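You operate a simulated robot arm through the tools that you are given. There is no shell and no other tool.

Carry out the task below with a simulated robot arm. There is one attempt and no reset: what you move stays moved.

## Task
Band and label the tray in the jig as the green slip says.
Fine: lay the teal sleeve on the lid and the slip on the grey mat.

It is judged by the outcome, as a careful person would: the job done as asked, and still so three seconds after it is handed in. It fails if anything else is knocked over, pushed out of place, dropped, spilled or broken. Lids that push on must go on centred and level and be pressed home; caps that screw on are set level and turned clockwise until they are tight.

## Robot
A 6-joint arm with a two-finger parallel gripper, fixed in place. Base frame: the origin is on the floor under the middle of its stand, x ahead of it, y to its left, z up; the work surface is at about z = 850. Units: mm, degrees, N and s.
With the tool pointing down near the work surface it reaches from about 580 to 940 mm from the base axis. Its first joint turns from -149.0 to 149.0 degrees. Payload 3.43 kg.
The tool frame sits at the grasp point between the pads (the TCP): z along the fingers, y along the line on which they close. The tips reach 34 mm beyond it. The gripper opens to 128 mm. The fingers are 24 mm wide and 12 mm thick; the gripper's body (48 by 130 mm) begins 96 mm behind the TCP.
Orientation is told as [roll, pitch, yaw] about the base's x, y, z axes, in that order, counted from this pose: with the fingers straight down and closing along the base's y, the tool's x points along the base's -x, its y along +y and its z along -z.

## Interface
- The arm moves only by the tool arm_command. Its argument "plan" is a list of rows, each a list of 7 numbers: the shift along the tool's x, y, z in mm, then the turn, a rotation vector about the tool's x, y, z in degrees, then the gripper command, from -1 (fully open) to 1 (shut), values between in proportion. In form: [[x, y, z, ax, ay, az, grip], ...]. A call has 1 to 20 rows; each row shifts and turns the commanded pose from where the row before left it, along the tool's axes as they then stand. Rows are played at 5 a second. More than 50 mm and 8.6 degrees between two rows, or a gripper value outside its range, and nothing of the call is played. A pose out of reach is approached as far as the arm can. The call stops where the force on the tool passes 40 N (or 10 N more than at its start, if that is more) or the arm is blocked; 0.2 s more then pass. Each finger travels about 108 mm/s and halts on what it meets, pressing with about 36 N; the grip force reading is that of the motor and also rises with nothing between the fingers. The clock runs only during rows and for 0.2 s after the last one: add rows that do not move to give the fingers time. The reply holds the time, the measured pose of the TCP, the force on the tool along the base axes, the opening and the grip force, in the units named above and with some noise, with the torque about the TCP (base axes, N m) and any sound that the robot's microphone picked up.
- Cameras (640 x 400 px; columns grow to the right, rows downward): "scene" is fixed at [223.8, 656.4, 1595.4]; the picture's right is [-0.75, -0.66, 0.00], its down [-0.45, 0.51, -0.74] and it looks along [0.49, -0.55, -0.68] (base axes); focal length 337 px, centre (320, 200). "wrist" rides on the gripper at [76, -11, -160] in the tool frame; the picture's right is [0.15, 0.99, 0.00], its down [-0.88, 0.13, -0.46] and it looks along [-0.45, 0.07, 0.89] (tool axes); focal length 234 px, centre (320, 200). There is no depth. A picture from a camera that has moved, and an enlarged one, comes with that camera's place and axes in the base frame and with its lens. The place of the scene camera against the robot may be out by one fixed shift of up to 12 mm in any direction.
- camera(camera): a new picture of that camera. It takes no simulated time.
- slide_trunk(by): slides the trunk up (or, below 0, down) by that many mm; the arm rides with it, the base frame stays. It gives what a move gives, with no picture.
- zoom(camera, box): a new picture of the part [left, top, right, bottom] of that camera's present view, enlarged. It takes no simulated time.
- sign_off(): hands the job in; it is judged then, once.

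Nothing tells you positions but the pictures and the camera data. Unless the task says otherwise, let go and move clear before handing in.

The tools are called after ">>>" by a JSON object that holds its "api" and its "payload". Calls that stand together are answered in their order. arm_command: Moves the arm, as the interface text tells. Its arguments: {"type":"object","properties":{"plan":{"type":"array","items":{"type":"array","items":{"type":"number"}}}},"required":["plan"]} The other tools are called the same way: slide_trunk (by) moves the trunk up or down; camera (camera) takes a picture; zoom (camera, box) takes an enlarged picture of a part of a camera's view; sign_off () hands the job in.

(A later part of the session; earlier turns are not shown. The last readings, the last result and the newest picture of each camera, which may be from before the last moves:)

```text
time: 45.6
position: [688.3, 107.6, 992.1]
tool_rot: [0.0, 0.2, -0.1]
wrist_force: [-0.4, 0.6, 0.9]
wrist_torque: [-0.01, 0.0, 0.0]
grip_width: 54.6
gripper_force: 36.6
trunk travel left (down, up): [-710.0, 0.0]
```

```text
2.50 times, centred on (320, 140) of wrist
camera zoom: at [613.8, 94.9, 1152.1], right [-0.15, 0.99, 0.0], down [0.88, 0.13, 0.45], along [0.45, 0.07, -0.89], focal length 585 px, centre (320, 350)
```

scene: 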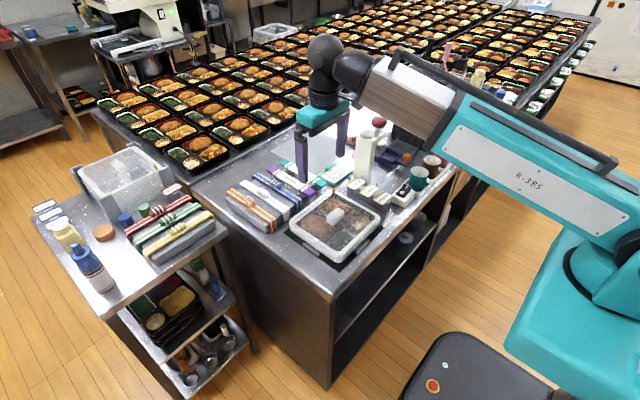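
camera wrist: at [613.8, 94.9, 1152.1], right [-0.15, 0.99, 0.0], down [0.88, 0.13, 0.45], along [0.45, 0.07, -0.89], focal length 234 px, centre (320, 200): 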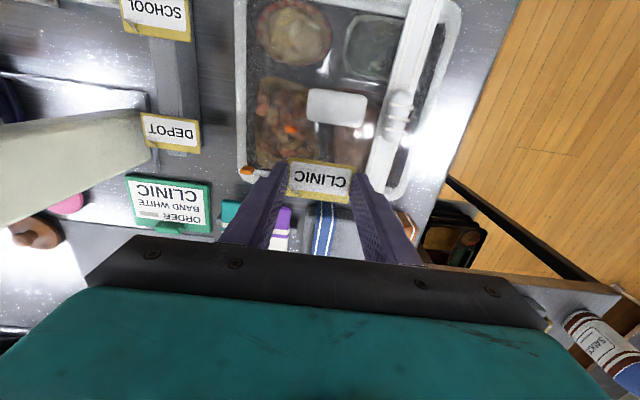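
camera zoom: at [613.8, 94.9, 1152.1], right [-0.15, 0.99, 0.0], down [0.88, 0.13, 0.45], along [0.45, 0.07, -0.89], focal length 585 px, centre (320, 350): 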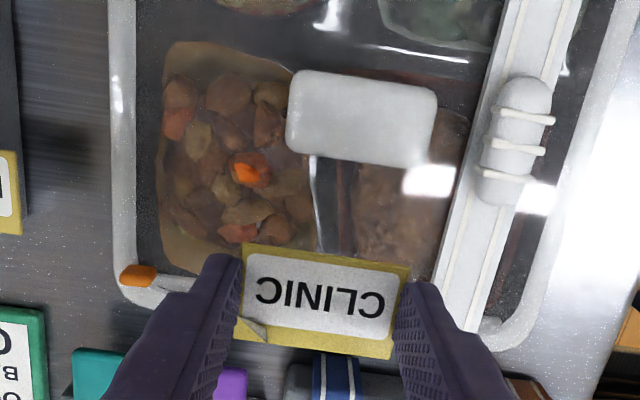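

The label is positioned between the knob and the far lid edge. Descending, slowly near the lid.

>>> {"api": "arm_command", "payload": {"plan": [[0, 0, 12, 0, 0, 0, 0.3], [0, 0, 12, 0, 0, 0, 0.3], [0, 0, 12, 0, 0, 0, 0.3], [0, 0, 8, 0, 0, 0, 0.3], [0, 0, 4, 0, 0, 0, 0.3], [0, 0, 2, 0, 0, 0, 0.3], [0, 0, 0, 0, 0, 0, 0.3], [0, 0, 0, 0, 0, 0, 0.3]]}}

>>> {"api": "zoom", "payload": {"camera": "wrist", "box": [220, 80, 420, 220]}}

>>> {"api": "zoom", "payload": {"camera": "scene", "box": [290, 170, 370, 235]}}

```text
time: 47.4
position: [690.7, 107.2, 940.0]
tool_rot: [0.0, 0.3, 0.1]
wrist_force: [0.2, -0.7, 0.0]
wrist_torque: [0.0, -0.01, -0.02]
grip_width: 54.7
gripper_force: 35.9
trunk travel left (down, up): [-710.0, 0.0]
```

```text
2.86 times, centred on (320, 150) of wrist
camera zoom: at [614.7, 94.4, 1099.8], right [-0.15, 0.99, 0.0], down [0.88, 0.13, 0.45], along [0.45, 0.07, -0.89], focal length 669 px, centre (320, 343)
```

zoom: 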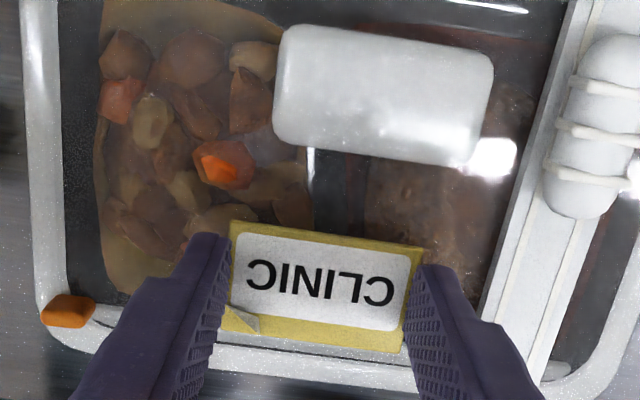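

```text
6.15 times, centred on (330, 202) of scene
camera zoom: at [223.8, 656.4, 1595.4], right [-0.75, -0.66, 0.0], down [-0.45, 0.51, -0.74], along [0.49, -0.55, -0.68], focal length 2072 px, centre (258, 185)
```

zoom: 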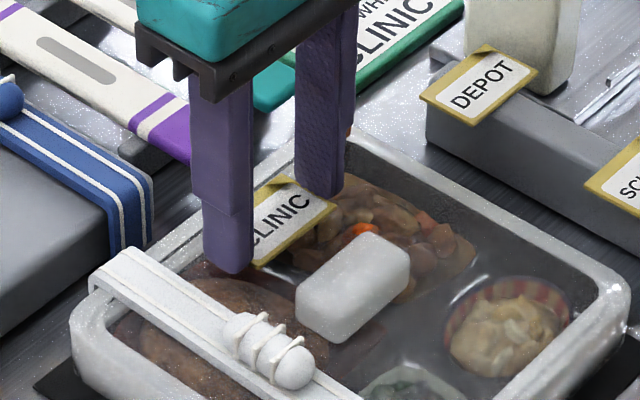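

I'll shift 5 mm toward the knob so the label sits fully within the clear panel, then descend to light contact.

>>> {"api": "arm_command", "payload": {"plan": [[2.5, 0, 0, 0, 0, 0, 0.3], [2.5, 0, 0, 0, 0, 0, 0.3], [0, 0, 1.5, 0, 0, 0, 0.3], [0, 0, 1.5, 0, 0, 0, 0.3], [0, 0, 0, 0, 0, 0, 0.3]]}}

>>> {"api": "zoom", "payload": {"camera": "wrist", "box": [220, 80, 420, 220]}}

>>> {"api": "zoom", "payload": {"camera": "scene", "box": [290, 170, 370, 235]}}

```text
time: 48.6
position: [685.2, 105.4, 937.2]
tool_rot: [-0.1, 0.2, 0.0]
wrist_force: [0.6, -1.3, -0.5]
wrist_torque: [-0.02, -0.02, 0.05]
grip_width: 54.3
gripper_force: 36.2
trunk travel left (down, up): [-710.0, 0.0]
```

```text
2.86 times, centred on (320, 150) of wrist
camera zoom: at [609.8, 93.8, 1096.9], right [-0.15, 0.99, 0.0], down [0.88, 0.13, 0.45], along [0.45, 0.07, -0.89], focal length 669 px, centre (320, 343)
```

zoom: 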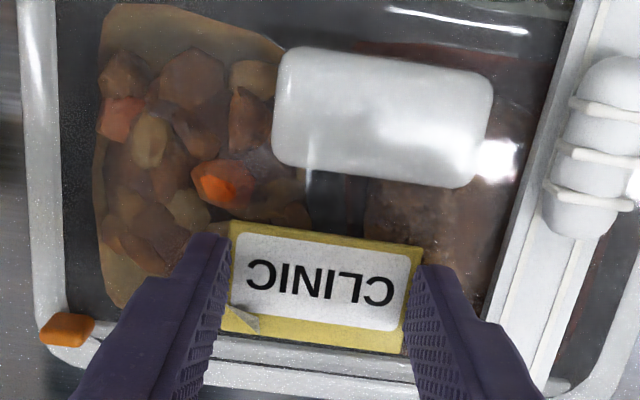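

```text
6.15 times, centred on (330, 202) of scene
camera zoom: at [223.8, 656.4, 1595.4], right [-0.75, -0.66, 0.0], down [-0.45, 0.51, -0.74], along [0.49, -0.55, -0.68], focal length 2072 px, centre (258, 185)
```

zoom: 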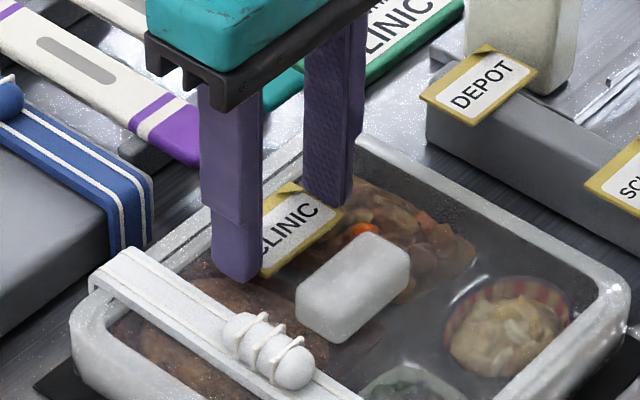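

>>> {"api": "arm_command", "payload": {"plan": [[0, 0, 1, 0, 0, 0, 0.3], [0, 0, 1, 0, 0, 0, 0.3], [0, 0, 0, 0, 0, 0, 0.3]]}}

```text
time: 49.4
position: [685.9, 105.8, 935.4]
tool_rot: [0.0, 0.2, 0.0]
wrist_force: [-0.5, 0.7, -0.1]
wrist_torque: [-0.03, -0.02, -0.03]
grip_width: 54.5
gripper_force: 35.8
trunk travel left (down, up): [-710.0, 0.0]
```

The label is just above the lid and nothing touches yet. One more mm at a time.

>>> {"api": "arm_command", "payload": {"plan": [[0, 0, 1, 0, 0, 0, 0.3], [0, 0, 0, 0, 0, 0, 0.3]]}}

>>> {"api": "zoom", "payload": {"camera": "scene", "box": [300, 180, 350, 225]}}

```text
time: 50.0
position: [684.9, 105.8, 934.3]
tool_rot: [-0.1, 0.2, -0.1]
wrist_force: [-0.4, -0.1, 0.2]
wrist_torque: [-0.03, -0.01, -0.02]
grip_width: 54.6
gripper_force: 35.8
trunk travel left (down, up): [-710.0, 0.0]
```

```text
8.89 times, centred on (325, 202) of scene
camera zoom: at [223.8, 656.4, 1595.4], right [-0.75, -0.66, 0.0], down [-0.45, 0.51, -0.74], along [0.49, -0.55, -0.68], focal length 2992 px, centre (276, 178)
```

zoom: 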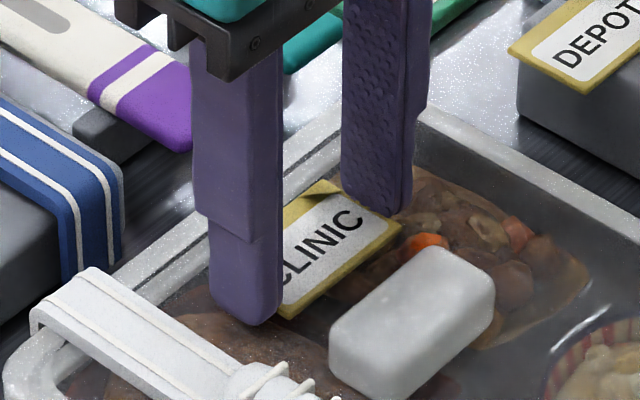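

>>> {"api": "arm_command", "payload": {"plan": [[0, 0, 1, 0, 0, 0, 0.3], [0, 0, 1, 0, 0, 0, 0.3], [0, 0, 0, 0, 0, 0, 0.3]]}}

>>> {"api": "zoom", "payload": {"camera": "scene", "box": [300, 180, 350, 225]}}

```text
time: 50.8
position: [684.5, 105.6, 932.4]
tool_rot: [0.0, 0.2, 0.1]
wrist_force: [0.4, -0.7, -0.2]
wrist_torque: [0.0, 0.02, 0.02]
grip_width: 54.2
gripper_force: 36.1
trunk travel left (down, up): [-710.0, 0.0]
```

```text
8.89 times, centred on (325, 202) of scene
camera zoom: at [223.8, 656.4, 1595.4], right [-0.75, -0.66, 0.0], down [-0.45, 0.51, -0.74], along [0.49, -0.55, -0.68], focal length 2992 px, centre (276, 178)
```

zoom: 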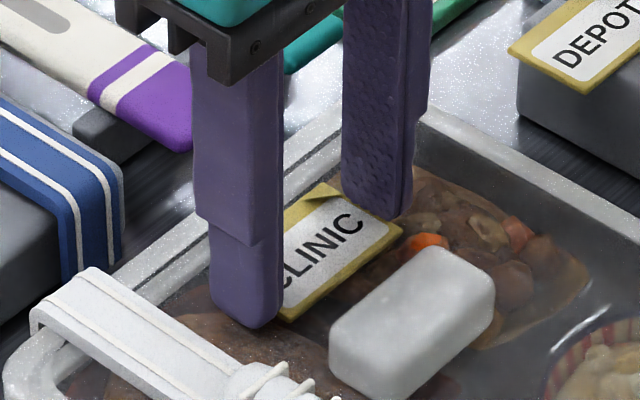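

No contact yet, so the clear panel is slightly recessed. Continuing down 1 mm at a time.

>>> {"api": "arm_command", "payload": {"plan": [[0, 0, 1, 0, 0, 0, 0.3], [0, 0, 1, 0, 0, 0, 0.3], [0, 0, 0, 0, 0, 0, 0.3]]}}

```text
time: 51.6
position: [684.1, 106.5, 931.8]
tool_rot: [0.0, 0.1, 0.0]
wrist_force: [-0.1, 1.7, 3.9]
wrist_torque: [-0.02, -0.04, 0.01]
grip_width: 54.2
gripper_force: 35.9
trunk travel left (down, up): [-710.0, 0.0]
```

Light contact at 4 N. I'll release by opening slightly.

>>> {"api": "arm_command", "payload": {"plan": [[0, 0, 0, 0, 0, 0, 0.14], [0, 0, 0, 0, 0, 0, 0.08], [0, 0, 0, 0, 0, 0, 0.04], [0, 0, 0, 0, 0, 0, 0.04]]}}

>>> {"api": "zoom", "payload": {"camera": "wrist", "box": [220, 80, 420, 220]}}

>>> {"api": "zoom", "payload": {"camera": "scene", "box": [300, 180, 350, 225]}}

```text
time: 52.6
position: [684.2, 106.5, 931.5]
tool_rot: [0.0, 0.1, 0.0]
wrist_force: [0.5, 0.2, 5.3]
wrist_torque: [-0.02, -0.06, 0.0]
grip_width: 60.5
gripper_force: 0.2
trunk travel left (down, up): [-710.0, 0.0]
```

```text
2.86 times, centred on (320, 150) of wrist
camera zoom: at [608.1, 93.8, 1091.3], right [-0.15, 0.99, 0.0], down [0.88, 0.13, 0.45], along [0.45, 0.07, -0.89], focal length 669 px, centre (320, 343)
```

zoom: 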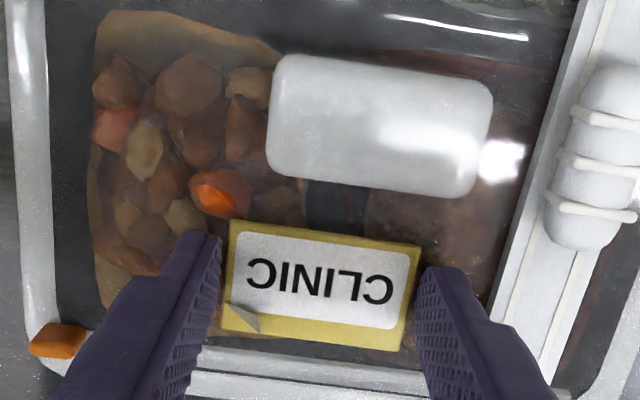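

```text
8.89 times, centred on (325, 202) of scene
camera zoom: at [223.8, 656.4, 1595.4], right [-0.75, -0.66, 0.0], down [-0.45, 0.51, -0.74], along [0.49, -0.55, -0.68], focal length 2992 px, centre (276, 178)
```

zoom: 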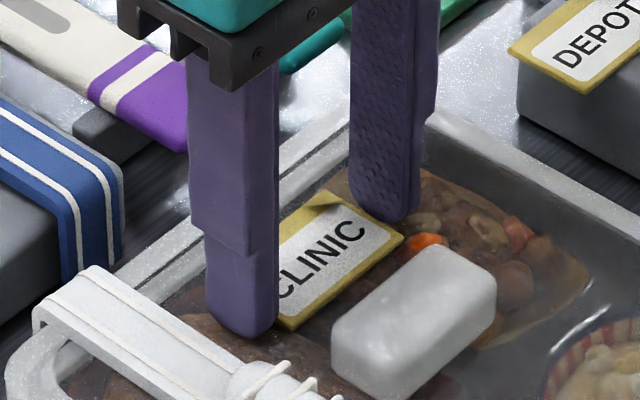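

The label lies flat on the lid. I'll rise, close the fingers, and press it lightly at its centre so that it's properly applied.

>>> {"api": "arm_command", "payload": {"plan": [[0, 0, -3, 0, 0, 0, 0.04], [0, 0, -7, 0, 0, 0, 0.04], [0, 0, -15, 0, 0, 0, 0.04], [-1.5, 0, 0, 0, 0, 0, 0.5], [0, 0, 0, 0, 0, 0, 1], [0, 0, 0, 0, 0, 0, 1], [0, 0, 0, 0, 0, 0, 1]]}}

>>> {"api": "zoom", "payload": {"camera": "wrist", "box": [220, 80, 420, 220]}}

>>> {"api": "zoom", "payload": {"camera": "scene", "box": [285, 170, 385, 250]}}

```text
time: 54.2
position: [684.9, 105.7, 954.8]
tool_rot: [0.0, 0.2, 0.0]
wrist_force: [0.3, -0.5, 0.5]
wrist_torque: [-0.02, 0.0, 0.02]
grip_width: 0.0
gripper_force: 33.2
trunk travel left (down, up): [-710.0, 0.0]
```

```text
2.86 times, centred on (320, 150) of wrist
camera zoom: at [608.3, 93.6, 1115.4], right [-0.15, 0.99, 0.0], down [0.88, 0.13, 0.45], along [0.45, 0.07, -0.89], focal length 669 px, centre (320, 343)
```

zoom: 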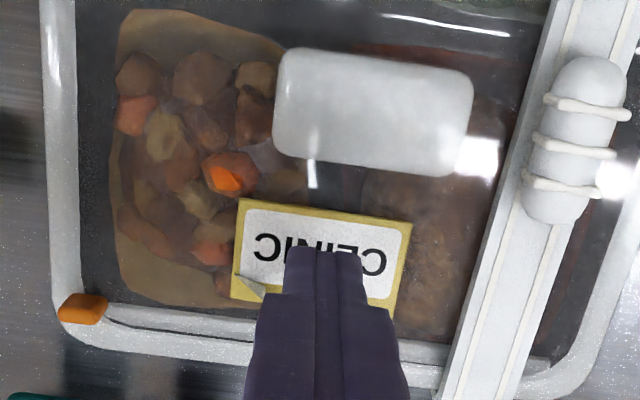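

```text
5.00 times, centred on (335, 210) of scene
camera zoom: at [223.8, 656.4, 1595.4], right [-0.75, -0.66, 0.0], down [-0.45, 0.51, -0.74], along [0.49, -0.55, -0.68], focal length 1683 px, centre (245, 150)
```

zoom: 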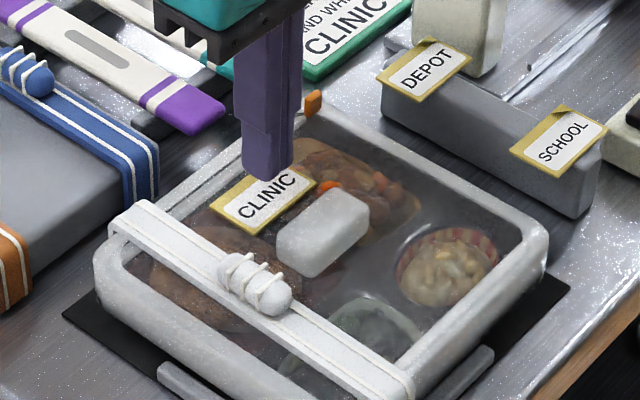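

>>> {"api": "arm_command", "payload": {"plan": [[0, 0, 8, 0, 0, 0, 1], [0, 0, 6, 0, 0, 0, 1], [0, 0, 3, 0, 0, 0, 1], [0, 0, 1, 0, 0, 0, 1], [0, 0, 0, 0, 0, 0, 1]]}}

```text
time: 55.4
position: [686.2, 104.5, 935.7]
tool_rot: [0.0, 0.2, -0.1]
wrist_force: [0.7, 1.1, -0.1]
wrist_torque: [-0.01, -0.02, -0.02]
grip_width: 0.0
gripper_force: 33.0
trunk travel left (down, up): [-710.0, 0.0]
```

The fingertips are just above the label with no contact. Two more small steps to press.

>>> {"api": "arm_command", "payload": {"plan": [[0, 0, 1, 0, 0, 0, 1], [0, 0, 1, 0, 0, 0, 1], [0, 0, 0, 0, 0, 0, 1]]}}

```text
time: 56.2
position: [684.9, 106.8, 935.5]
tool_rot: [0.0, 0.2, 0.0]
wrist_force: [0.1, 0.4, 0.5]
wrist_torque: [0.02, -0.02, -0.02]
grip_width: 0.2
gripper_force: 33.3
trunk travel left (down, up): [-710.0, 0.0]
```

>>> {"api": "arm_command", "payload": {"plan": [[0, 0, 1, 0, 0, 0, 1], [0, 0, 0.7, 0, 0, 0, 1], [0, 0, 0, 0, 0, 0, 1]]}}

```text
time: 57.0
position: [686.3, 106.4, 934.9]
tool_rot: [0.0, 0.1, 0.0]
wrist_force: [0.3, -0.6, 1.1]
wrist_torque: [0.01, -0.02, 0.0]
grip_width: 0.1
gripper_force: 33.1
trunk travel left (down, up): [-710.0, 0.0]
```

>>> {"api": "arm_command", "payload": {"plan": [[0, 0, 0.8, 0, 0, 0, 1], [0, 0, 0.7, 0, 0, 0, 1], [0, 0, 0, 0, 0, 0, 1]]}}

```text
time: 57.8
position: [686.2, 105.2, 932.6]
tool_rot: [0.0, 0.1, 0.1]
wrist_force: [1.0, 0.2, 11.9]
wrist_torque: [0.02, -0.02, 0.04]
grip_width: 0.0
gripper_force: 32.8
trunk travel left (down, up): [-710.0, 0.0]
```

The label is pressed on with 12 N. I'll rise and measure the remaining strip of lid for the sleeve, since the orange corner tab limits where it can lie.

>>> {"api": "arm_command", "payload": {"plan": [[0, 0, -5, 0, 0, 0, 1], [0, 0, -20, 0, 0, 0, 1], [0, 0, -30, 0, 0, 0, 0.5], [0, -10, -40, 0, 0, 0, 0.2], [0, -20, -20, 0, 0, 0, 0.2], [0, 0, 0, 0, 0, 0, 0.2], [0, 0, 0, 0, 0, 0, 0.2]]}}

>>> {"api": "camera", "payload": {"camera": "wrist"}}

>>> {"api": "zoom", "payload": {"camera": "wrist", "box": [230, 40, 430, 200]}}

>>> {"api": "zoom", "payload": {"camera": "scene", "box": [285, 170, 385, 250]}}

```text
time: 59.4
position: [686.3, 76.0, 1046.6]
tool_rot: [-0.1, 0.2, 0.0]
wrist_force: [-1.7, -0.3, -0.5]
wrist_torque: [0.01, 0.03, -0.01]
grip_width: 51.1
gripper_force: 0.1
trunk travel left (down, up): [-710.0, 0.0]
```

```text
taken
camera wrist: at [611.1, 63.9, 1207.3], right [-0.15, 0.99, 0.0], down [0.88, 0.13, 0.45], along [0.45, 0.07, -0.89], focal length 234 px, centre (320, 200)
```

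wrist: 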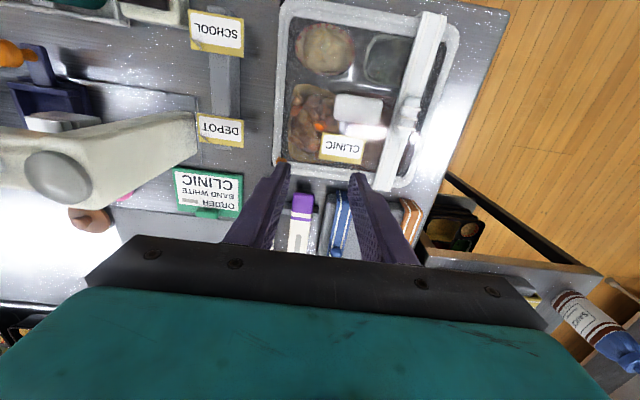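

```text
2.50 times, centred on (330, 120) of wrist
camera zoom: at [611.1, 63.9, 1207.3], right [-0.15, 0.99, 0.0], down [0.88, 0.13, 0.45], along [0.45, 0.07, -0.89], focal length 585 px, centre (295, 400)
```

zoom: 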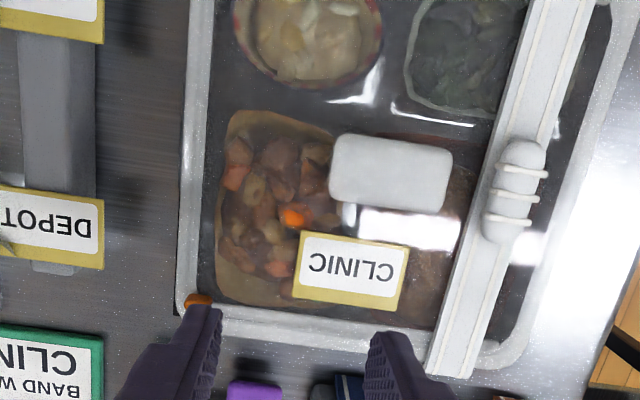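

```text
5.00 times, centred on (335, 210) of scene
camera zoom: at [223.8, 656.4, 1595.4], right [-0.75, -0.66, 0.0], down [-0.45, 0.51, -0.74], along [0.49, -0.55, -0.68], focal length 1683 px, centre (245, 150)
```

zoom: 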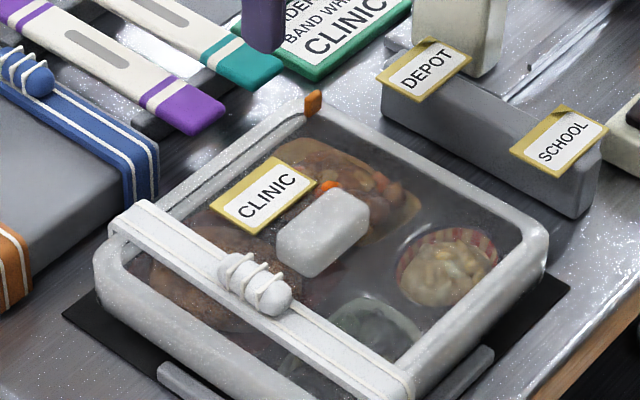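

The label lies at y = 76–133. The free strip between it and the orange tab is about y = 35–76. Now I'll hover over the teal sleeve to measure it.

>>> {"api": "arm_command", "payload": {"plan": [[-24.3, -4, 2, 0, 0, 0, 0.2], [-24.3, -8, 4, 0, 0, 0, 0.2], [-24.3, -11, 6, 0, 0, 0, 0.2], [-24.3, -11, 6, 0, 0, 0, 0.2], [-24.3, -11, 6, 0, 0, 0, 0.2], [-24.3, -11, 6, 0, 0, 0, 0.2], [-24.3, -11, 8, 0, 0, 0, 0.2], [-24.3, -11, 8, 0, 0, 0, 0.2], [0, 0, 0, 0, 0, 0, 0.2], [0, 0, 0, 0, 0, 0, 0.2]]}}

>>> {"api": "camera", "payload": {"camera": "wrist"}}

>>> {"api": "zoom", "payload": {"camera": "wrist", "box": [220, 20, 420, 200]}}

>>> {"api": "zoom", "payload": {"camera": "scene", "box": [255, 140, 345, 205]}}

```text
time: 61.6
position: [878.6, -1.2, 999.8]
tool_rot: [0.0, 0.1, 0.1]
wrist_force: [0.5, -0.1, -0.1]
wrist_torque: [0.0, -0.04, 0.0]
grip_width: 51.0
gripper_force: 0.1
trunk travel left (down, up): [-710.0, 0.0]
```

```text
taken
camera wrist: at [802.8, -12.9, 1160.4], right [-0.15, 0.99, 0.0], down [0.88, 0.13, 0.45], along [0.45, 0.07, -0.89], focal length 234 px, centre (320, 200)
```

wrist: 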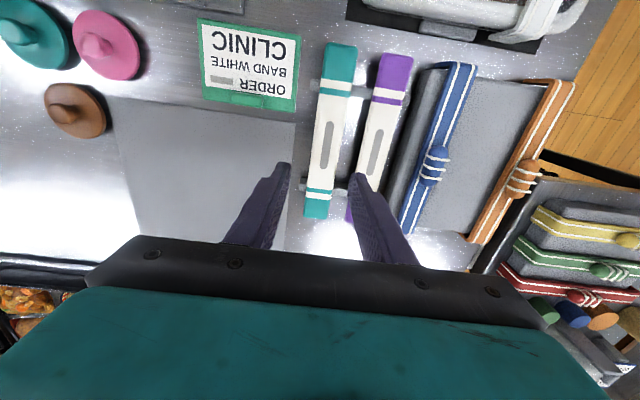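

```text
2.22 times, centred on (320, 110) of wrist
camera zoom: at [802.8, -12.9, 1160.4], right [-0.15, 0.99, 0.0], down [0.88, 0.13, 0.45], along [0.45, 0.07, -0.89], focal length 520 px, centre (320, 400)
```

zoom: 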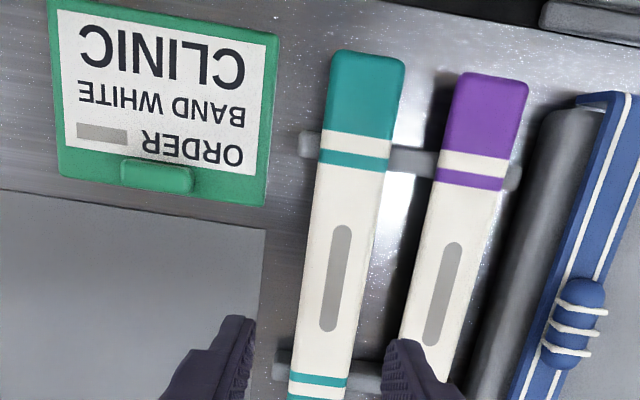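

```text
6.15 times, centred on (300, 172) of scene
camera zoom: at [223.8, 656.4, 1595.4], right [-0.75, -0.66, 0.0], down [-0.45, 0.51, -0.74], along [0.49, -0.55, -0.68], focal length 2072 px, centre (443, 369)
```

zoom: 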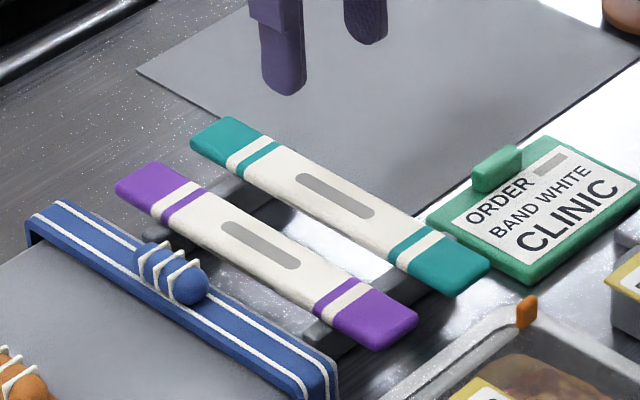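

The teal sleeve is about 198 × 35 mm, centred near (869, 5) with its top at z ≈ 885, so it fits the free strip. I'll align over it, narrow the fingers to 46 mm and come down partway.

>>> {"api": "arm_command", "payload": {"plan": [[10.1, 7.2, 0, 0, 0, 0, 0.28], [0, 0, 15, 0, 0, 0, 0.28], [0, 0, 15, 0, 0, 0, 0.28], [0, 0, 15, 0, 0, 0, 0.28], [0, 0, 15, 0, 0, 0, 0.28], [0, 0, 10, 0, 0, 0, 0.28], [0, 0, 0, 0, 0, 0, 0.28], [0, 0, 0, 0, 0, 0, 0.28]]}}

>>> {"api": "zoom", "payload": {"camera": "wrist", "box": [240, 100, 400, 220]}}

>>> {"api": "zoom", "payload": {"camera": "scene", "box": [260, 140, 340, 200]}}

```text
time: 63.4
position: [870.0, 5.4, 930.2]
tool_rot: [0.0, 0.2, -0.1]
wrist_force: [-0.5, -0.3, -0.4]
wrist_torque: [0.03, 0.0, 0.0]
grip_width: 46.2
gripper_force: 0.1
trunk travel left (down, up): [-710.0, 0.0]
```

```text
3.33 times, centred on (320, 160) of wrist
camera zoom: at [795.1, -7.1, 1089.8], right [-0.15, 0.99, 0.0], down [0.88, 0.13, 0.45], along [0.45, 0.07, -0.89], focal length 781 px, centre (320, 333)
```

zoom: 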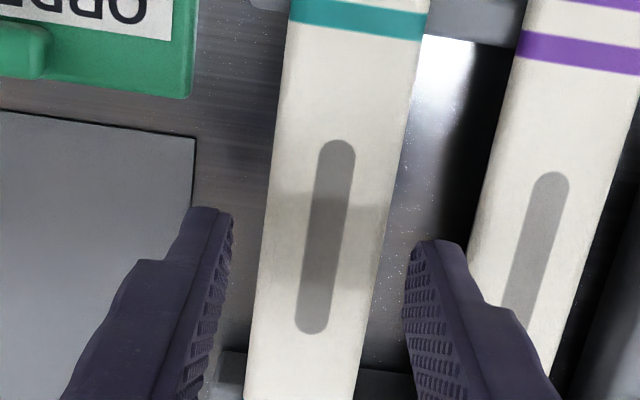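

```text
6.67 times, centred on (300, 170) of scene
camera zoom: at [223.8, 656.4, 1595.4], right [-0.75, -0.66, 0.0], down [-0.45, 0.51, -0.74], along [0.49, -0.55, -0.68], focal length 2244 px, centre (453, 400)
```

zoom: 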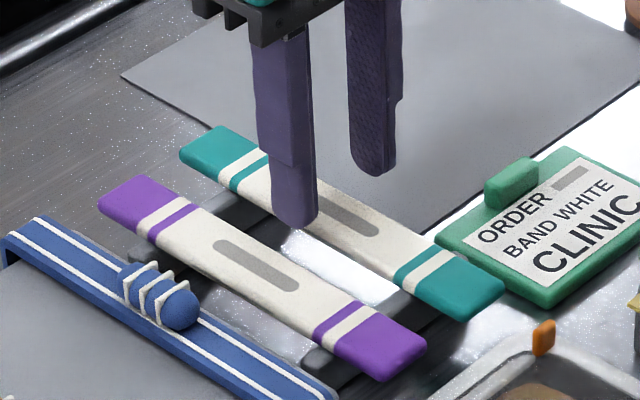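

Nearly centred. I'll correct by -2.5 mm in x and +2 mm in y, then descend beside the sleeve.

>>> {"api": "arm_command", "payload": {"plan": [[2.5, 2.0, 0, 0, 0, 0, 0.28], [0, 0, 5, 0, 0, 0, 0.28], [0, 0, 5, 0, 0, 0, 0.28], [0, 0, 4, 0, 0, 0, 0.28], [0, 0, 0, 0, 0, 0, 0.28], [0, 0, 0, 0, 0, 0, 0.28]]}}

>>> {"api": "zoom", "payload": {"camera": "wrist", "box": [240, 100, 400, 220]}}

>>> {"api": "zoom", "payload": {"camera": "scene", "box": [270, 150, 330, 195]}}

```text
time: 64.8
position: [868.9, 7.6, 915.8]
tool_rot: [0.0, 0.1, -0.1]
wrist_force: [0.0, 0.4, 0.4]
wrist_torque: [0.01, 0.03, 0.0]
grip_width: 46.0
gripper_force: 0.0
trunk travel left (down, up): [-710.0, 0.0]
```

```text
3.33 times, centred on (320, 160) of wrist
camera zoom: at [792.8, -5.1, 1076.6], right [-0.15, 0.99, 0.0], down [0.88, 0.13, 0.45], along [0.45, 0.07, -0.89], focal length 781 px, centre (320, 333)
```

zoom: 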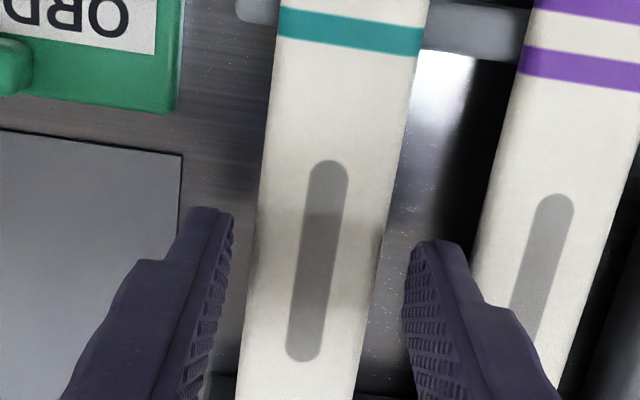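

```text
8.89 times, centred on (300, 172) of scene
camera zoom: at [223.8, 656.4, 1595.4], right [-0.75, -0.66, 0.0], down [-0.45, 0.51, -0.74], along [0.49, -0.55, -0.68], focal length 2992 px, centre (498, 444)
```

zoom: 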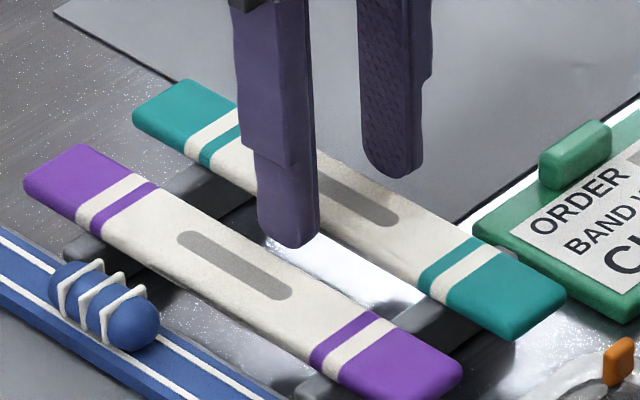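

Centred. Going 5 mm lower and closing on the sleeve's sides.

>>> {"api": "arm_command", "payload": {"plan": [[0, 0, 3, 0, 0, 0, 0.28], [0, 0, 2, 0, 0, 0, 0.28], [0, 0, 0, 0, 0, 0, 0.28], [0, 0, 0, 0, 0, 0, 0.4], [0, 0, 0, 0, 0, 0, 0.5], [0, 0, 0, 0, 0, 0, 0.65], [0, 0, 0, 0, 0, 0, 0.65]]}}

>>> {"api": "zoom", "payload": {"camera": "wrist", "box": [240, 100, 400, 220]}}

>>> {"api": "zoom", "payload": {"camera": "scene", "box": [270, 150, 330, 195]}}

```text
time: 66.4
position: [868.0, 7.1, 911.9]
tool_rot: [0.0, 0.1, 0.0]
wrist_force: [-0.5, -0.2, -0.1]
wrist_torque: [0.04, -0.01, 0.0]
grip_width: 31.3
gripper_force: 36.3
trunk travel left (down, up): [-710.0, 0.0]
```

```text
3.33 times, centred on (320, 160) of wrist
camera zoom: at [793.0, -5.8, 1072.1], right [-0.15, 0.99, 0.0], down [0.88, 0.13, 0.45], along [0.45, 0.07, -0.89], focal length 781 px, centre (320, 333)
```

zoom: 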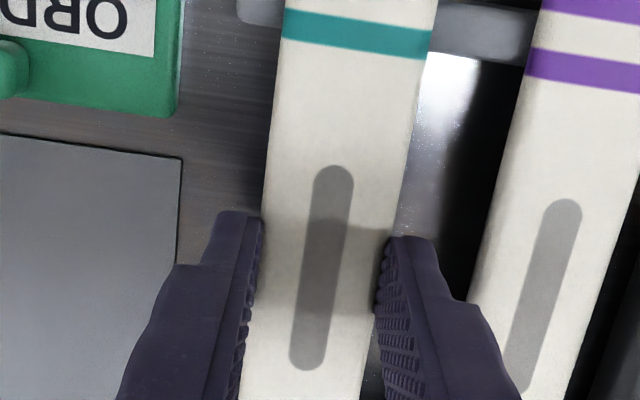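

```text
8.89 times, centred on (300, 172) of scene
camera zoom: at [223.8, 656.4, 1595.4], right [-0.75, -0.66, 0.0], down [-0.45, 0.51, -0.74], along [0.49, -0.55, -0.68], focal length 2992 px, centre (498, 444)
```

zoom: 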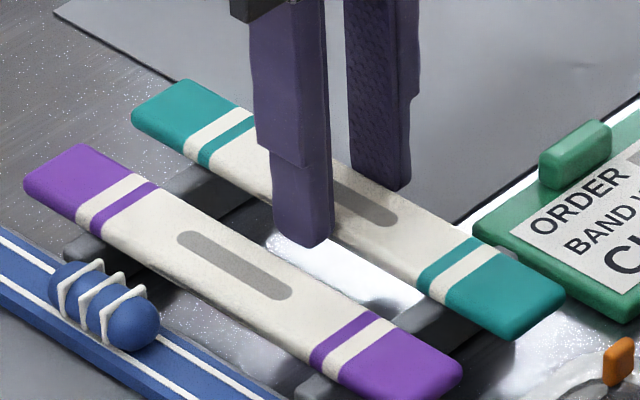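

Gripped at 31 mm. I'll lift gently and check.

>>> {"api": "arm_command", "payload": {"plan": [[0, 0, -2, 0, 0, 0, 0.65], [0, 0, -4, 0, 0, 0, 0.65], [0, 0, -8, 0, 0, 0, 0.65], [0, 0, -12, 0, 0, 0, 0.65], [0, 0, 0, 0, 0, 0, 0.65]]}}

>>> {"api": "zoom", "payload": {"camera": "wrist", "box": [240, 60, 400, 220]}}

>>> {"api": "zoom", "payload": {"camera": "scene", "box": [255, 130, 345, 200]}}

```text
time: 67.6
position: [869.2, 7.1, 940.0]
tool_rot: [0.0, 0.2, 0.0]
wrist_force: [-0.8, 0.8, 0.3]
wrist_torque: [0.0, -0.02, 0.02]
grip_width: 31.1
gripper_force: 35.8
trunk travel left (down, up): [-710.0, 0.0]
```

```text
2.50 times, centred on (320, 140) of wrist
camera zoom: at [793.2, -5.6, 1099.0], right [-0.15, 0.99, 0.0], down [0.88, 0.13, 0.45], along [0.45, 0.07, -0.89], focal length 585 px, centre (320, 350)
```

zoom: 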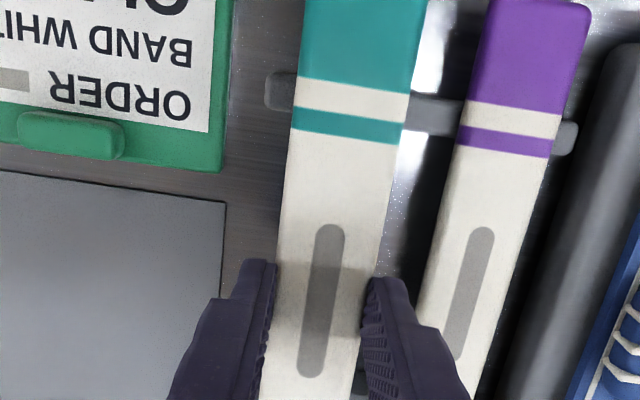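

```text
5.71 times, centred on (300, 165) of scene
camera zoom: at [223.8, 656.4, 1595.4], right [-0.75, -0.66, 0.0], down [-0.45, 0.51, -0.74], along [0.49, -0.55, -0.68], focal length 1924 px, centre (434, 400)
```

zoom: 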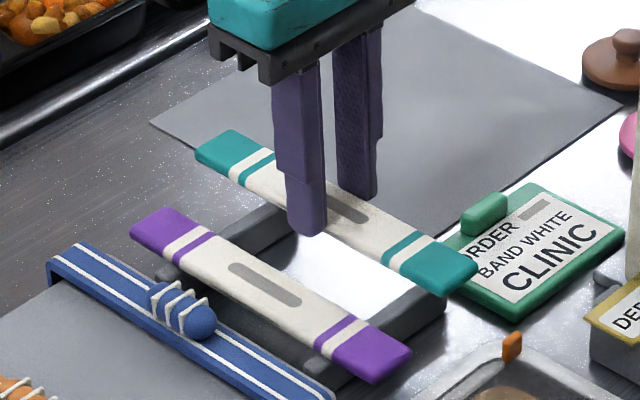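

The sleeve is up and level. I'll raise it and carry it to above the free strip of the lid, centre about (634, 55).

>>> {"api": "arm_command", "payload": {"plan": [[0, 0, -15, 0, 0, 0, 0.65], [0, 0, -20, 0, 0, 0, 0.65], [0, 0, -20, 0, 0, 0, 0.65], [20, 4, 0, 0, 0, 0, 0.65], [27, 5.5, 0, 0, 0, 0, 0.65], [27, 5.5, 0, 0, 0, 0, 0.65], [27, 5.5, 0, 0, 0, 0, 0.65], [27, 5.5, 0, 0, 0, 0, 0.65], [27, 5.5, 0, 0, 0, 0, 0.65], [27, 5.5, 0, 0, 0, 0, 0.65], [27, 5.4, 0, 0, 0, 0, 0.65], [26, 5, 0, 0, 0, 0, 0.65], [0, 0, 0, 0, 0, 0, 0.65], [0, 0, 0, 0, 0, 0, 0.65]]}}

>>> {"api": "camera", "payload": {"camera": "wrist"}}

>>> {"api": "zoom", "payload": {"camera": "wrist", "box": [200, 0, 420, 200]}}

>>> {"api": "zoom", "payload": {"camera": "scene", "box": [280, 150, 400, 260]}}

```text
time: 70.6
position: [632.8, 52.3, 994.2]
tool_rot: [0.0, 0.3, 0.0]
wrist_force: [0.4, 0.1, 0.0]
wrist_torque: [-0.01, 0.01, -0.02]
grip_width: 31.3
gripper_force: 36.1
trunk travel left (down, up): [-710.0, 0.0]
```

```text
taken
camera wrist: at [557.6, 40.8, 1153.8], right [-0.15, 0.99, 0.0], down [0.88, 0.13, 0.45], along [0.45, 0.07, -0.89], focal length 234 px, centre (320, 200)
```

wrist: 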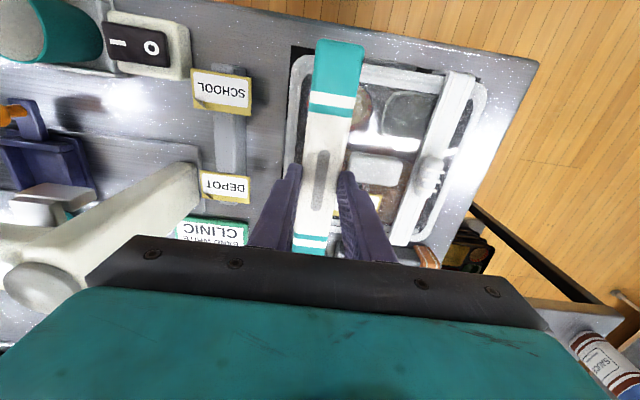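

```text
2.00 times, centred on (310, 100) of wrist
camera zoom: at [557.6, 40.8, 1153.8], right [-0.15, 0.99, 0.0], down [0.88, 0.13, 0.45], along [0.45, 0.07, -0.89], focal length 468 px, centre (340, 400)
```

zoom: 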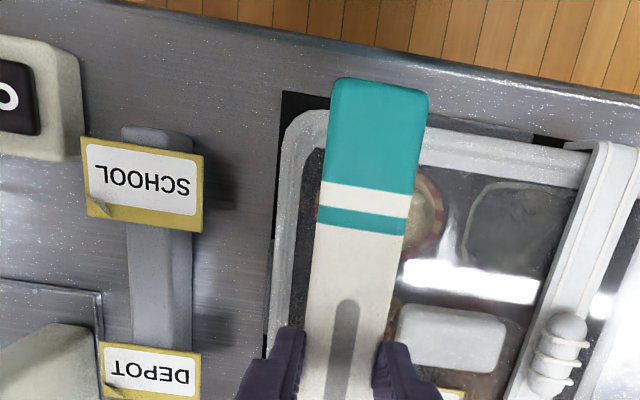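

```text
3.64 times, centred on (340, 205) of scene
camera zoom: at [223.8, 656.4, 1595.4], right [-0.75, -0.66, 0.0], down [-0.45, 0.51, -0.74], along [0.49, -0.55, -0.68], focal length 1224 px, centre (247, 182)
```

zoom: 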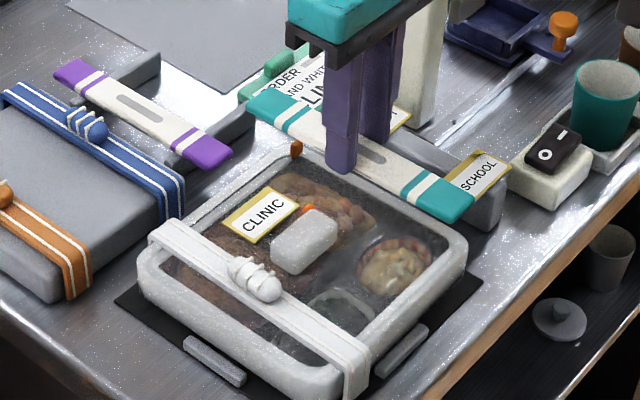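

The sleeve is over the strip. I'll nudge +2 mm in y so it passes between the orange tab and the knob with finger room, then lower partway and check.

>>> {"api": "arm_command", "payload": {"plan": [[0, 2, 0, 0, 0, 0, 0.65], [0, 0, 12, 0, 0, 0, 0.65], [0, 0, 12, 0, 0, 0, 0.65], [0, 0, 10, 0, 0, 0, 0.65], [0, 0, 6, 0, 0, 0, 0.65], [0, 0, 0, 0, 0, 0, 0.65], [0, 0, 0, 0, 0, 0, 0.65]]}}

>>> {"api": "zoom", "payload": {"camera": "wrist", "box": [220, 0, 420, 200]}}

>>> {"api": "zoom", "payload": {"camera": "scene", "box": [295, 165, 395, 240]}}

>>> {"api": "zoom", "payload": {"camera": "wrist", "box": [260, 120, 400, 220]}}

```text
time: 72.2
position: [633.9, 56.2, 953.6]
tool_rot: [0.0, 0.1, 0.0]
wrist_force: [-0.1, 0.3, 0.0]
wrist_torque: [0.0, 0.0, -0.01]
grip_width: 31.0
gripper_force: 35.6
trunk travel left (down, up): [-710.0, 0.0]
```

```text
2.00 times, centred on (320, 100) of wrist
camera zoom: at [558.6, 43.5, 1113.4], right [-0.15, 0.99, 0.0], down [0.88, 0.13, 0.45], along [0.45, 0.07, -0.89], focal length 468 px, centre (320, 400)
```

zoom: 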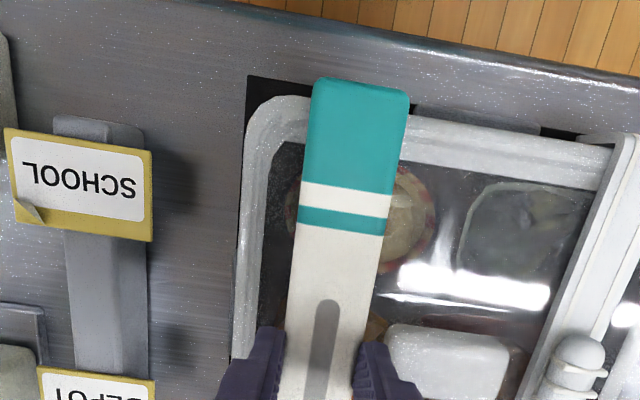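

```text
5.33 times, centred on (345, 202) of scene
camera zoom: at [223.8, 656.4, 1595.4], right [-0.75, -0.66, 0.0], down [-0.45, 0.51, -0.74], along [0.49, -0.55, -0.68], focal length 1795 px, centre (187, 187)
```

zoom: 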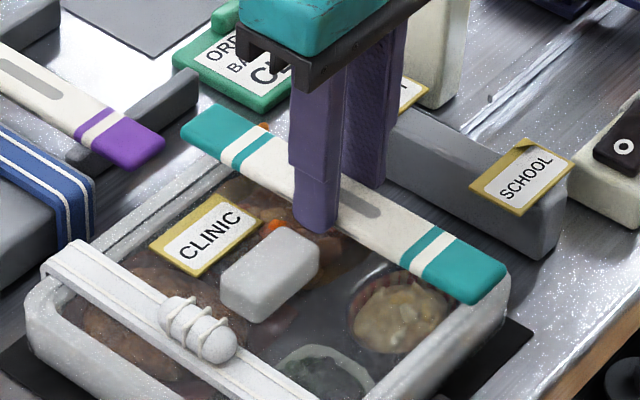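

```text
4.00 times, centred on (330, 170) of wrist
camera zoom: at [558.6, 43.5, 1113.4], right [-0.15, 0.99, 0.0], down [0.88, 0.13, 0.45], along [0.45, 0.07, -0.89], focal length 937 px, centre (280, 320)
```

zoom: 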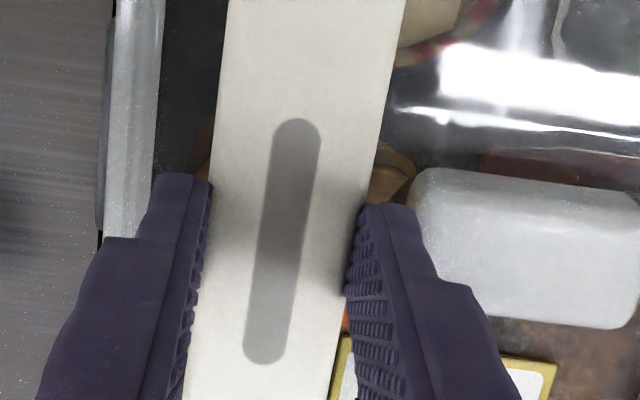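

The gap is tight: tab edge at y ≈ 35, knob face at about 84–87. I'll set the sleeve centre to y ≈ 53.5 and lower a bit more, checking both sides.

>>> {"api": "arm_command", "payload": {"plan": [[0, -1.0, 0, 0, 0, 0, 0.65], [0, 0, 4, 0, 0, 0, 0.65], [0, 0, 3, 0, 0, 0, 0.65], [0, 0, 0, 0, 0, 0, 0.65], [0, 0, 0, 0, 0, 0, 0.65]]}}

>>> {"api": "zoom", "payload": {"camera": "wrist", "box": [260, 120, 400, 220]}}

>>> {"api": "zoom", "payload": {"camera": "scene", "box": [310, 175, 350, 210]}}

>>> {"api": "zoom", "payload": {"camera": "scene", "box": [295, 165, 395, 240]}}

```text
time: 73.4
position: [633.6, 54.7, 946.4]
tool_rot: [0.0, 0.1, 0.0]
wrist_force: [0.3, -0.3, -0.1]
wrist_torque: [0.0, 0.01, 0.03]
grip_width: 31.1
gripper_force: 35.8
trunk travel left (down, up): [-710.0, 0.0]
```

```text
4.00 times, centred on (330, 170) of wrist
camera zoom: at [557.5, 42.9, 1107.0], right [-0.15, 0.99, 0.0], down [0.88, 0.13, 0.45], along [0.45, 0.07, -0.89], focal length 937 px, centre (280, 320)
```

zoom: 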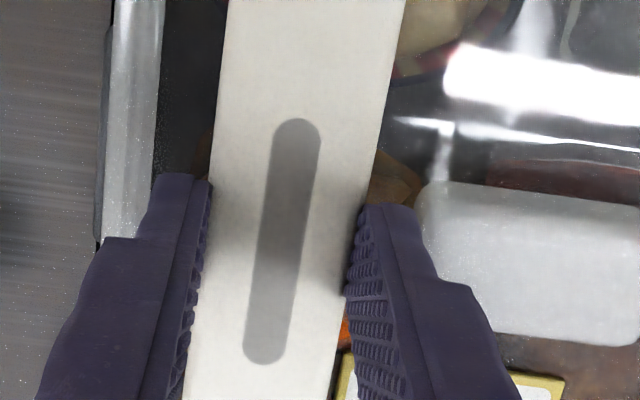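

```text
11.43 times, centred on (330, 192) of scene
camera zoom: at [223.8, 656.4, 1595.4], right [-0.75, -0.66, 0.0], down [-0.45, 0.51, -0.74], along [0.49, -0.55, -0.68], focal length 3847 px, centre (206, 286)
```

zoom: 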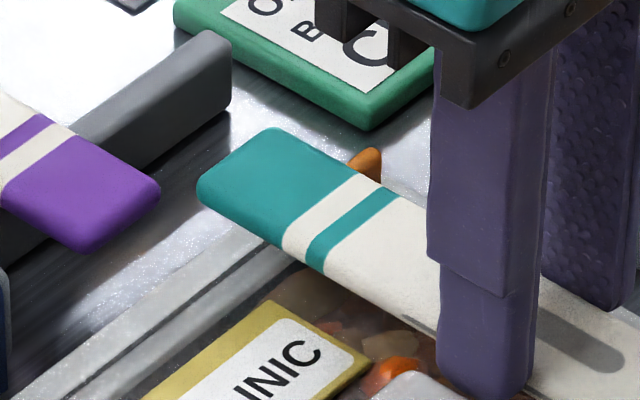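

```text
5.33 times, centred on (345, 202) of scene
camera zoom: at [223.8, 656.4, 1595.4], right [-0.75, -0.66, 0.0], down [-0.45, 0.51, -0.74], along [0.49, -0.55, -0.68], focal length 1795 px, centre (187, 187)
```

zoom: 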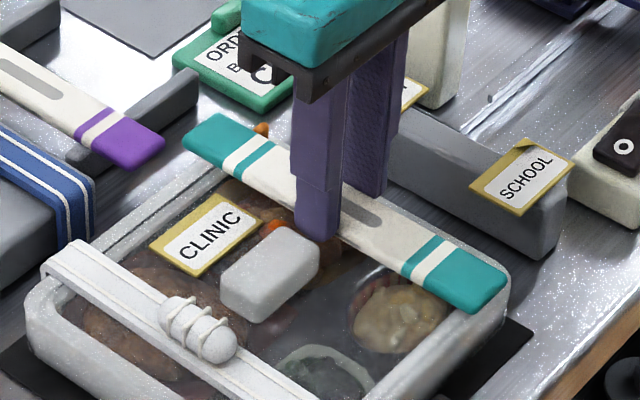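

The sleeve is clear of the tab by about 2 mm and the finger is clear of the knob by about 5 mm. Lowering to contact.

>>> {"api": "arm_command", "payload": {"plan": [[0, 0, 2, 0, 0, 0, 0.65], [0, 0, 2, 0, 0, 0, 0.65], [0, 0, 1, 0, 0, 0, 0.65], [0, 0, 0, 0, 0, 0, 0.65]]}}

>>> {"api": "zoom", "payload": {"camera": "scene", "box": [310, 175, 350, 210]}}

>>> {"api": "zoom", "payload": {"camera": "scene", "box": [355, 195, 395, 230]}}

```text
time: 74.4
position: [634.0, 54.7, 941.6]
tool_rot: [-0.1, 0.2, 0.1]
wrist_force: [0.5, 0.5, -0.5]
wrist_torque: [0.0, 0.0, -0.01]
grip_width: 31.3
gripper_force: 35.9
trunk travel left (down, up): [-710.0, 0.0]
```

```text
11.43 times, centred on (330, 192) of scene
camera zoom: at [223.8, 656.4, 1595.4], right [-0.75, -0.66, 0.0], down [-0.45, 0.51, -0.74], along [0.49, -0.55, -0.68], focal length 3847 px, centre (206, 286)
```

zoom: 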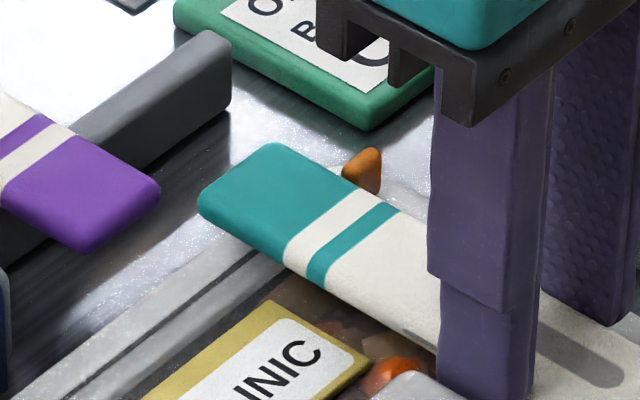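

```text
11.43 times, centred on (375, 212) of scene
camera zoom: at [223.8, 656.4, 1595.4], right [-0.75, -0.66, 0.0], down [-0.45, 0.51, -0.74], along [0.49, -0.55, -0.68], focal length 3847 px, centre (-309, 57)
```

zoom: 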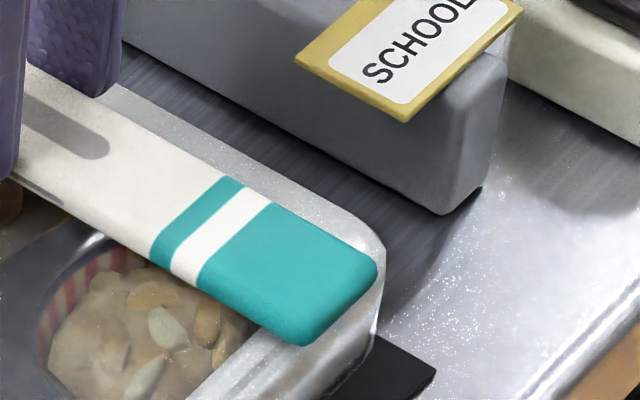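

>>> {"api": "arm_command", "payload": {"plan": [[0, 0, 1, 0, 0, 0, 0.65], [0, 0, 1, 0, 0, 0, 0.65], [0, 0, 0, 0, 0, 0, 0.65]]}}

```text
time: 75.2
position: [632.9, 54.3, 939.2]
tool_rot: [0.0, 0.2, 0.1]
wrist_force: [0.1, -0.5, 0.2]
wrist_torque: [0.03, 0.02, 0.01]
grip_width: 31.5
gripper_force: 36.4
trunk travel left (down, up): [-710.0, 0.0]
```

The sleeve is hovering just above the lid, with no contact yet. Continuing 1 mm at a time.

>>> {"api": "arm_command", "payload": {"plan": [[0, 0, 1, 0, 0, 0, 0.65], [0, 0, 1, 0, 0, 0, 0.65], [0, 0, 0, 0, 0, 0, 0.65]]}}

>>> {"api": "zoom", "payload": {"camera": "scene", "box": [310, 175, 350, 210]}}

>>> {"api": "zoom", "payload": {"camera": "scene", "box": [355, 195, 395, 230]}}

```text
time: 76.0
position: [632.6, 54.2, 938.1]
tool_rot: [-0.1, 0.2, -0.1]
wrist_force: [0.2, 0.3, -0.4]
wrist_torque: [-0.02, 0.02, 0.01]
grip_width: 31.3
gripper_force: 35.6
trunk travel left (down, up): [-710.0, 0.0]
```

```text
11.43 times, centred on (330, 192) of scene
camera zoom: at [223.8, 656.4, 1595.4], right [-0.75, -0.66, 0.0], down [-0.45, 0.51, -0.74], along [0.49, -0.55, -0.68], focal length 3847 px, centre (206, 286)
```

zoom: 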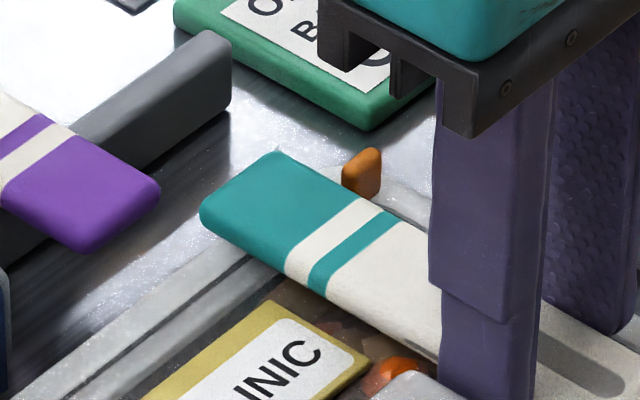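

```text
11.43 times, centred on (375, 212) of scene
camera zoom: at [223.8, 656.4, 1595.4], right [-0.75, -0.66, 0.0], down [-0.45, 0.51, -0.74], along [0.49, -0.55, -0.68], focal length 3847 px, centre (-309, 57)
```

zoom: 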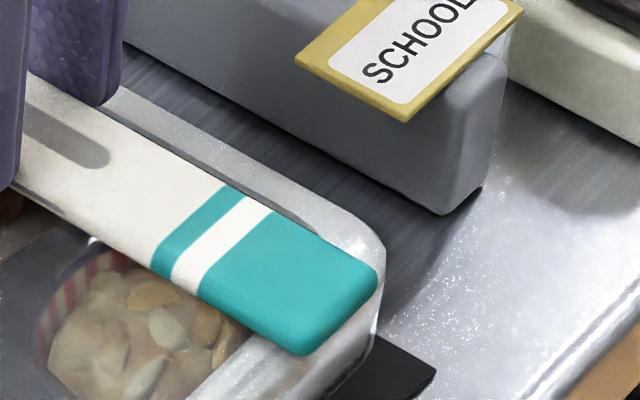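

>>> {"api": "arm_command", "payload": {"plan": [[0, 0, 1, 0, 0, 0, 0.65], [0, 0, 1, 0, 0, 0, 0.65], [0, 0, 0, 0, 0, 0, 0.65]]}}

```text
time: 76.8
position: [632.3, 53.2, 936.8]
tool_rot: [0.0, 0.2, 0.0]
wrist_force: [0.3, 0.1, -0.7]
wrist_torque: [0.0, 0.0, -0.01]
grip_width: 31.3
gripper_force: 36.3
trunk travel left (down, up): [-710.0, 0.0]
```

>>> {"api": "arm_command", "payload": {"plan": [[0, 0, 1, 0, 0, 0, 0.65], [0, 0, 1, 0, 0, 0, 0.65], [0, 0, 0, 0, 0, 0, 0.65]]}}

>>> {"api": "zoom", "payload": {"camera": "scene", "box": [310, 175, 350, 210]}}

>>> {"api": "zoom", "payload": {"camera": "wrist", "box": [260, 120, 400, 220]}}

```text
time: 77.6
position: [632.1, 55.6, 933.7]
tool_rot: [0.0, 0.2, 0.0]
wrist_force: [0.0, 0.7, 0.0]
wrist_torque: [0.03, -0.02, -0.01]
grip_width: 31.3
gripper_force: 36.1
trunk travel left (down, up): [-710.0, 0.0]
```

```text
11.43 times, centred on (330, 192) of scene
camera zoom: at [223.8, 656.4, 1595.4], right [-0.75, -0.66, 0.0], down [-0.45, 0.51, -0.74], along [0.49, -0.55, -0.68], focal length 3847 px, centre (206, 286)
```

zoom: 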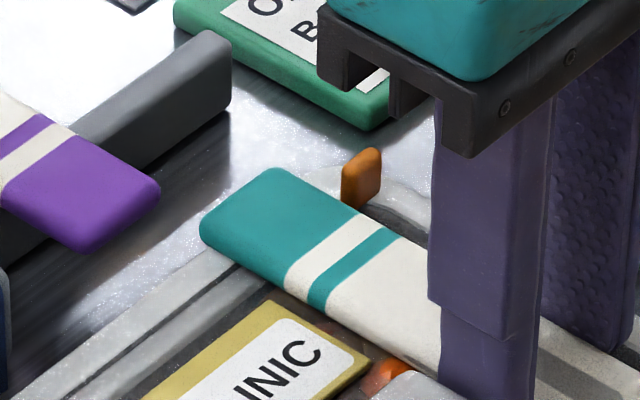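

```text
4.00 times, centred on (330, 170) of wrist
camera zoom: at [556.3, 43.2, 1093.5], right [-0.15, 0.99, 0.0], down [0.88, 0.13, 0.45], along [0.45, 0.07, -0.89], focal length 937 px, centre (280, 320)
```

zoom: 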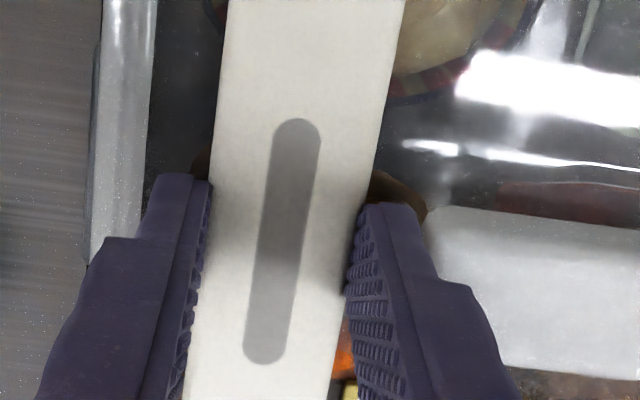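

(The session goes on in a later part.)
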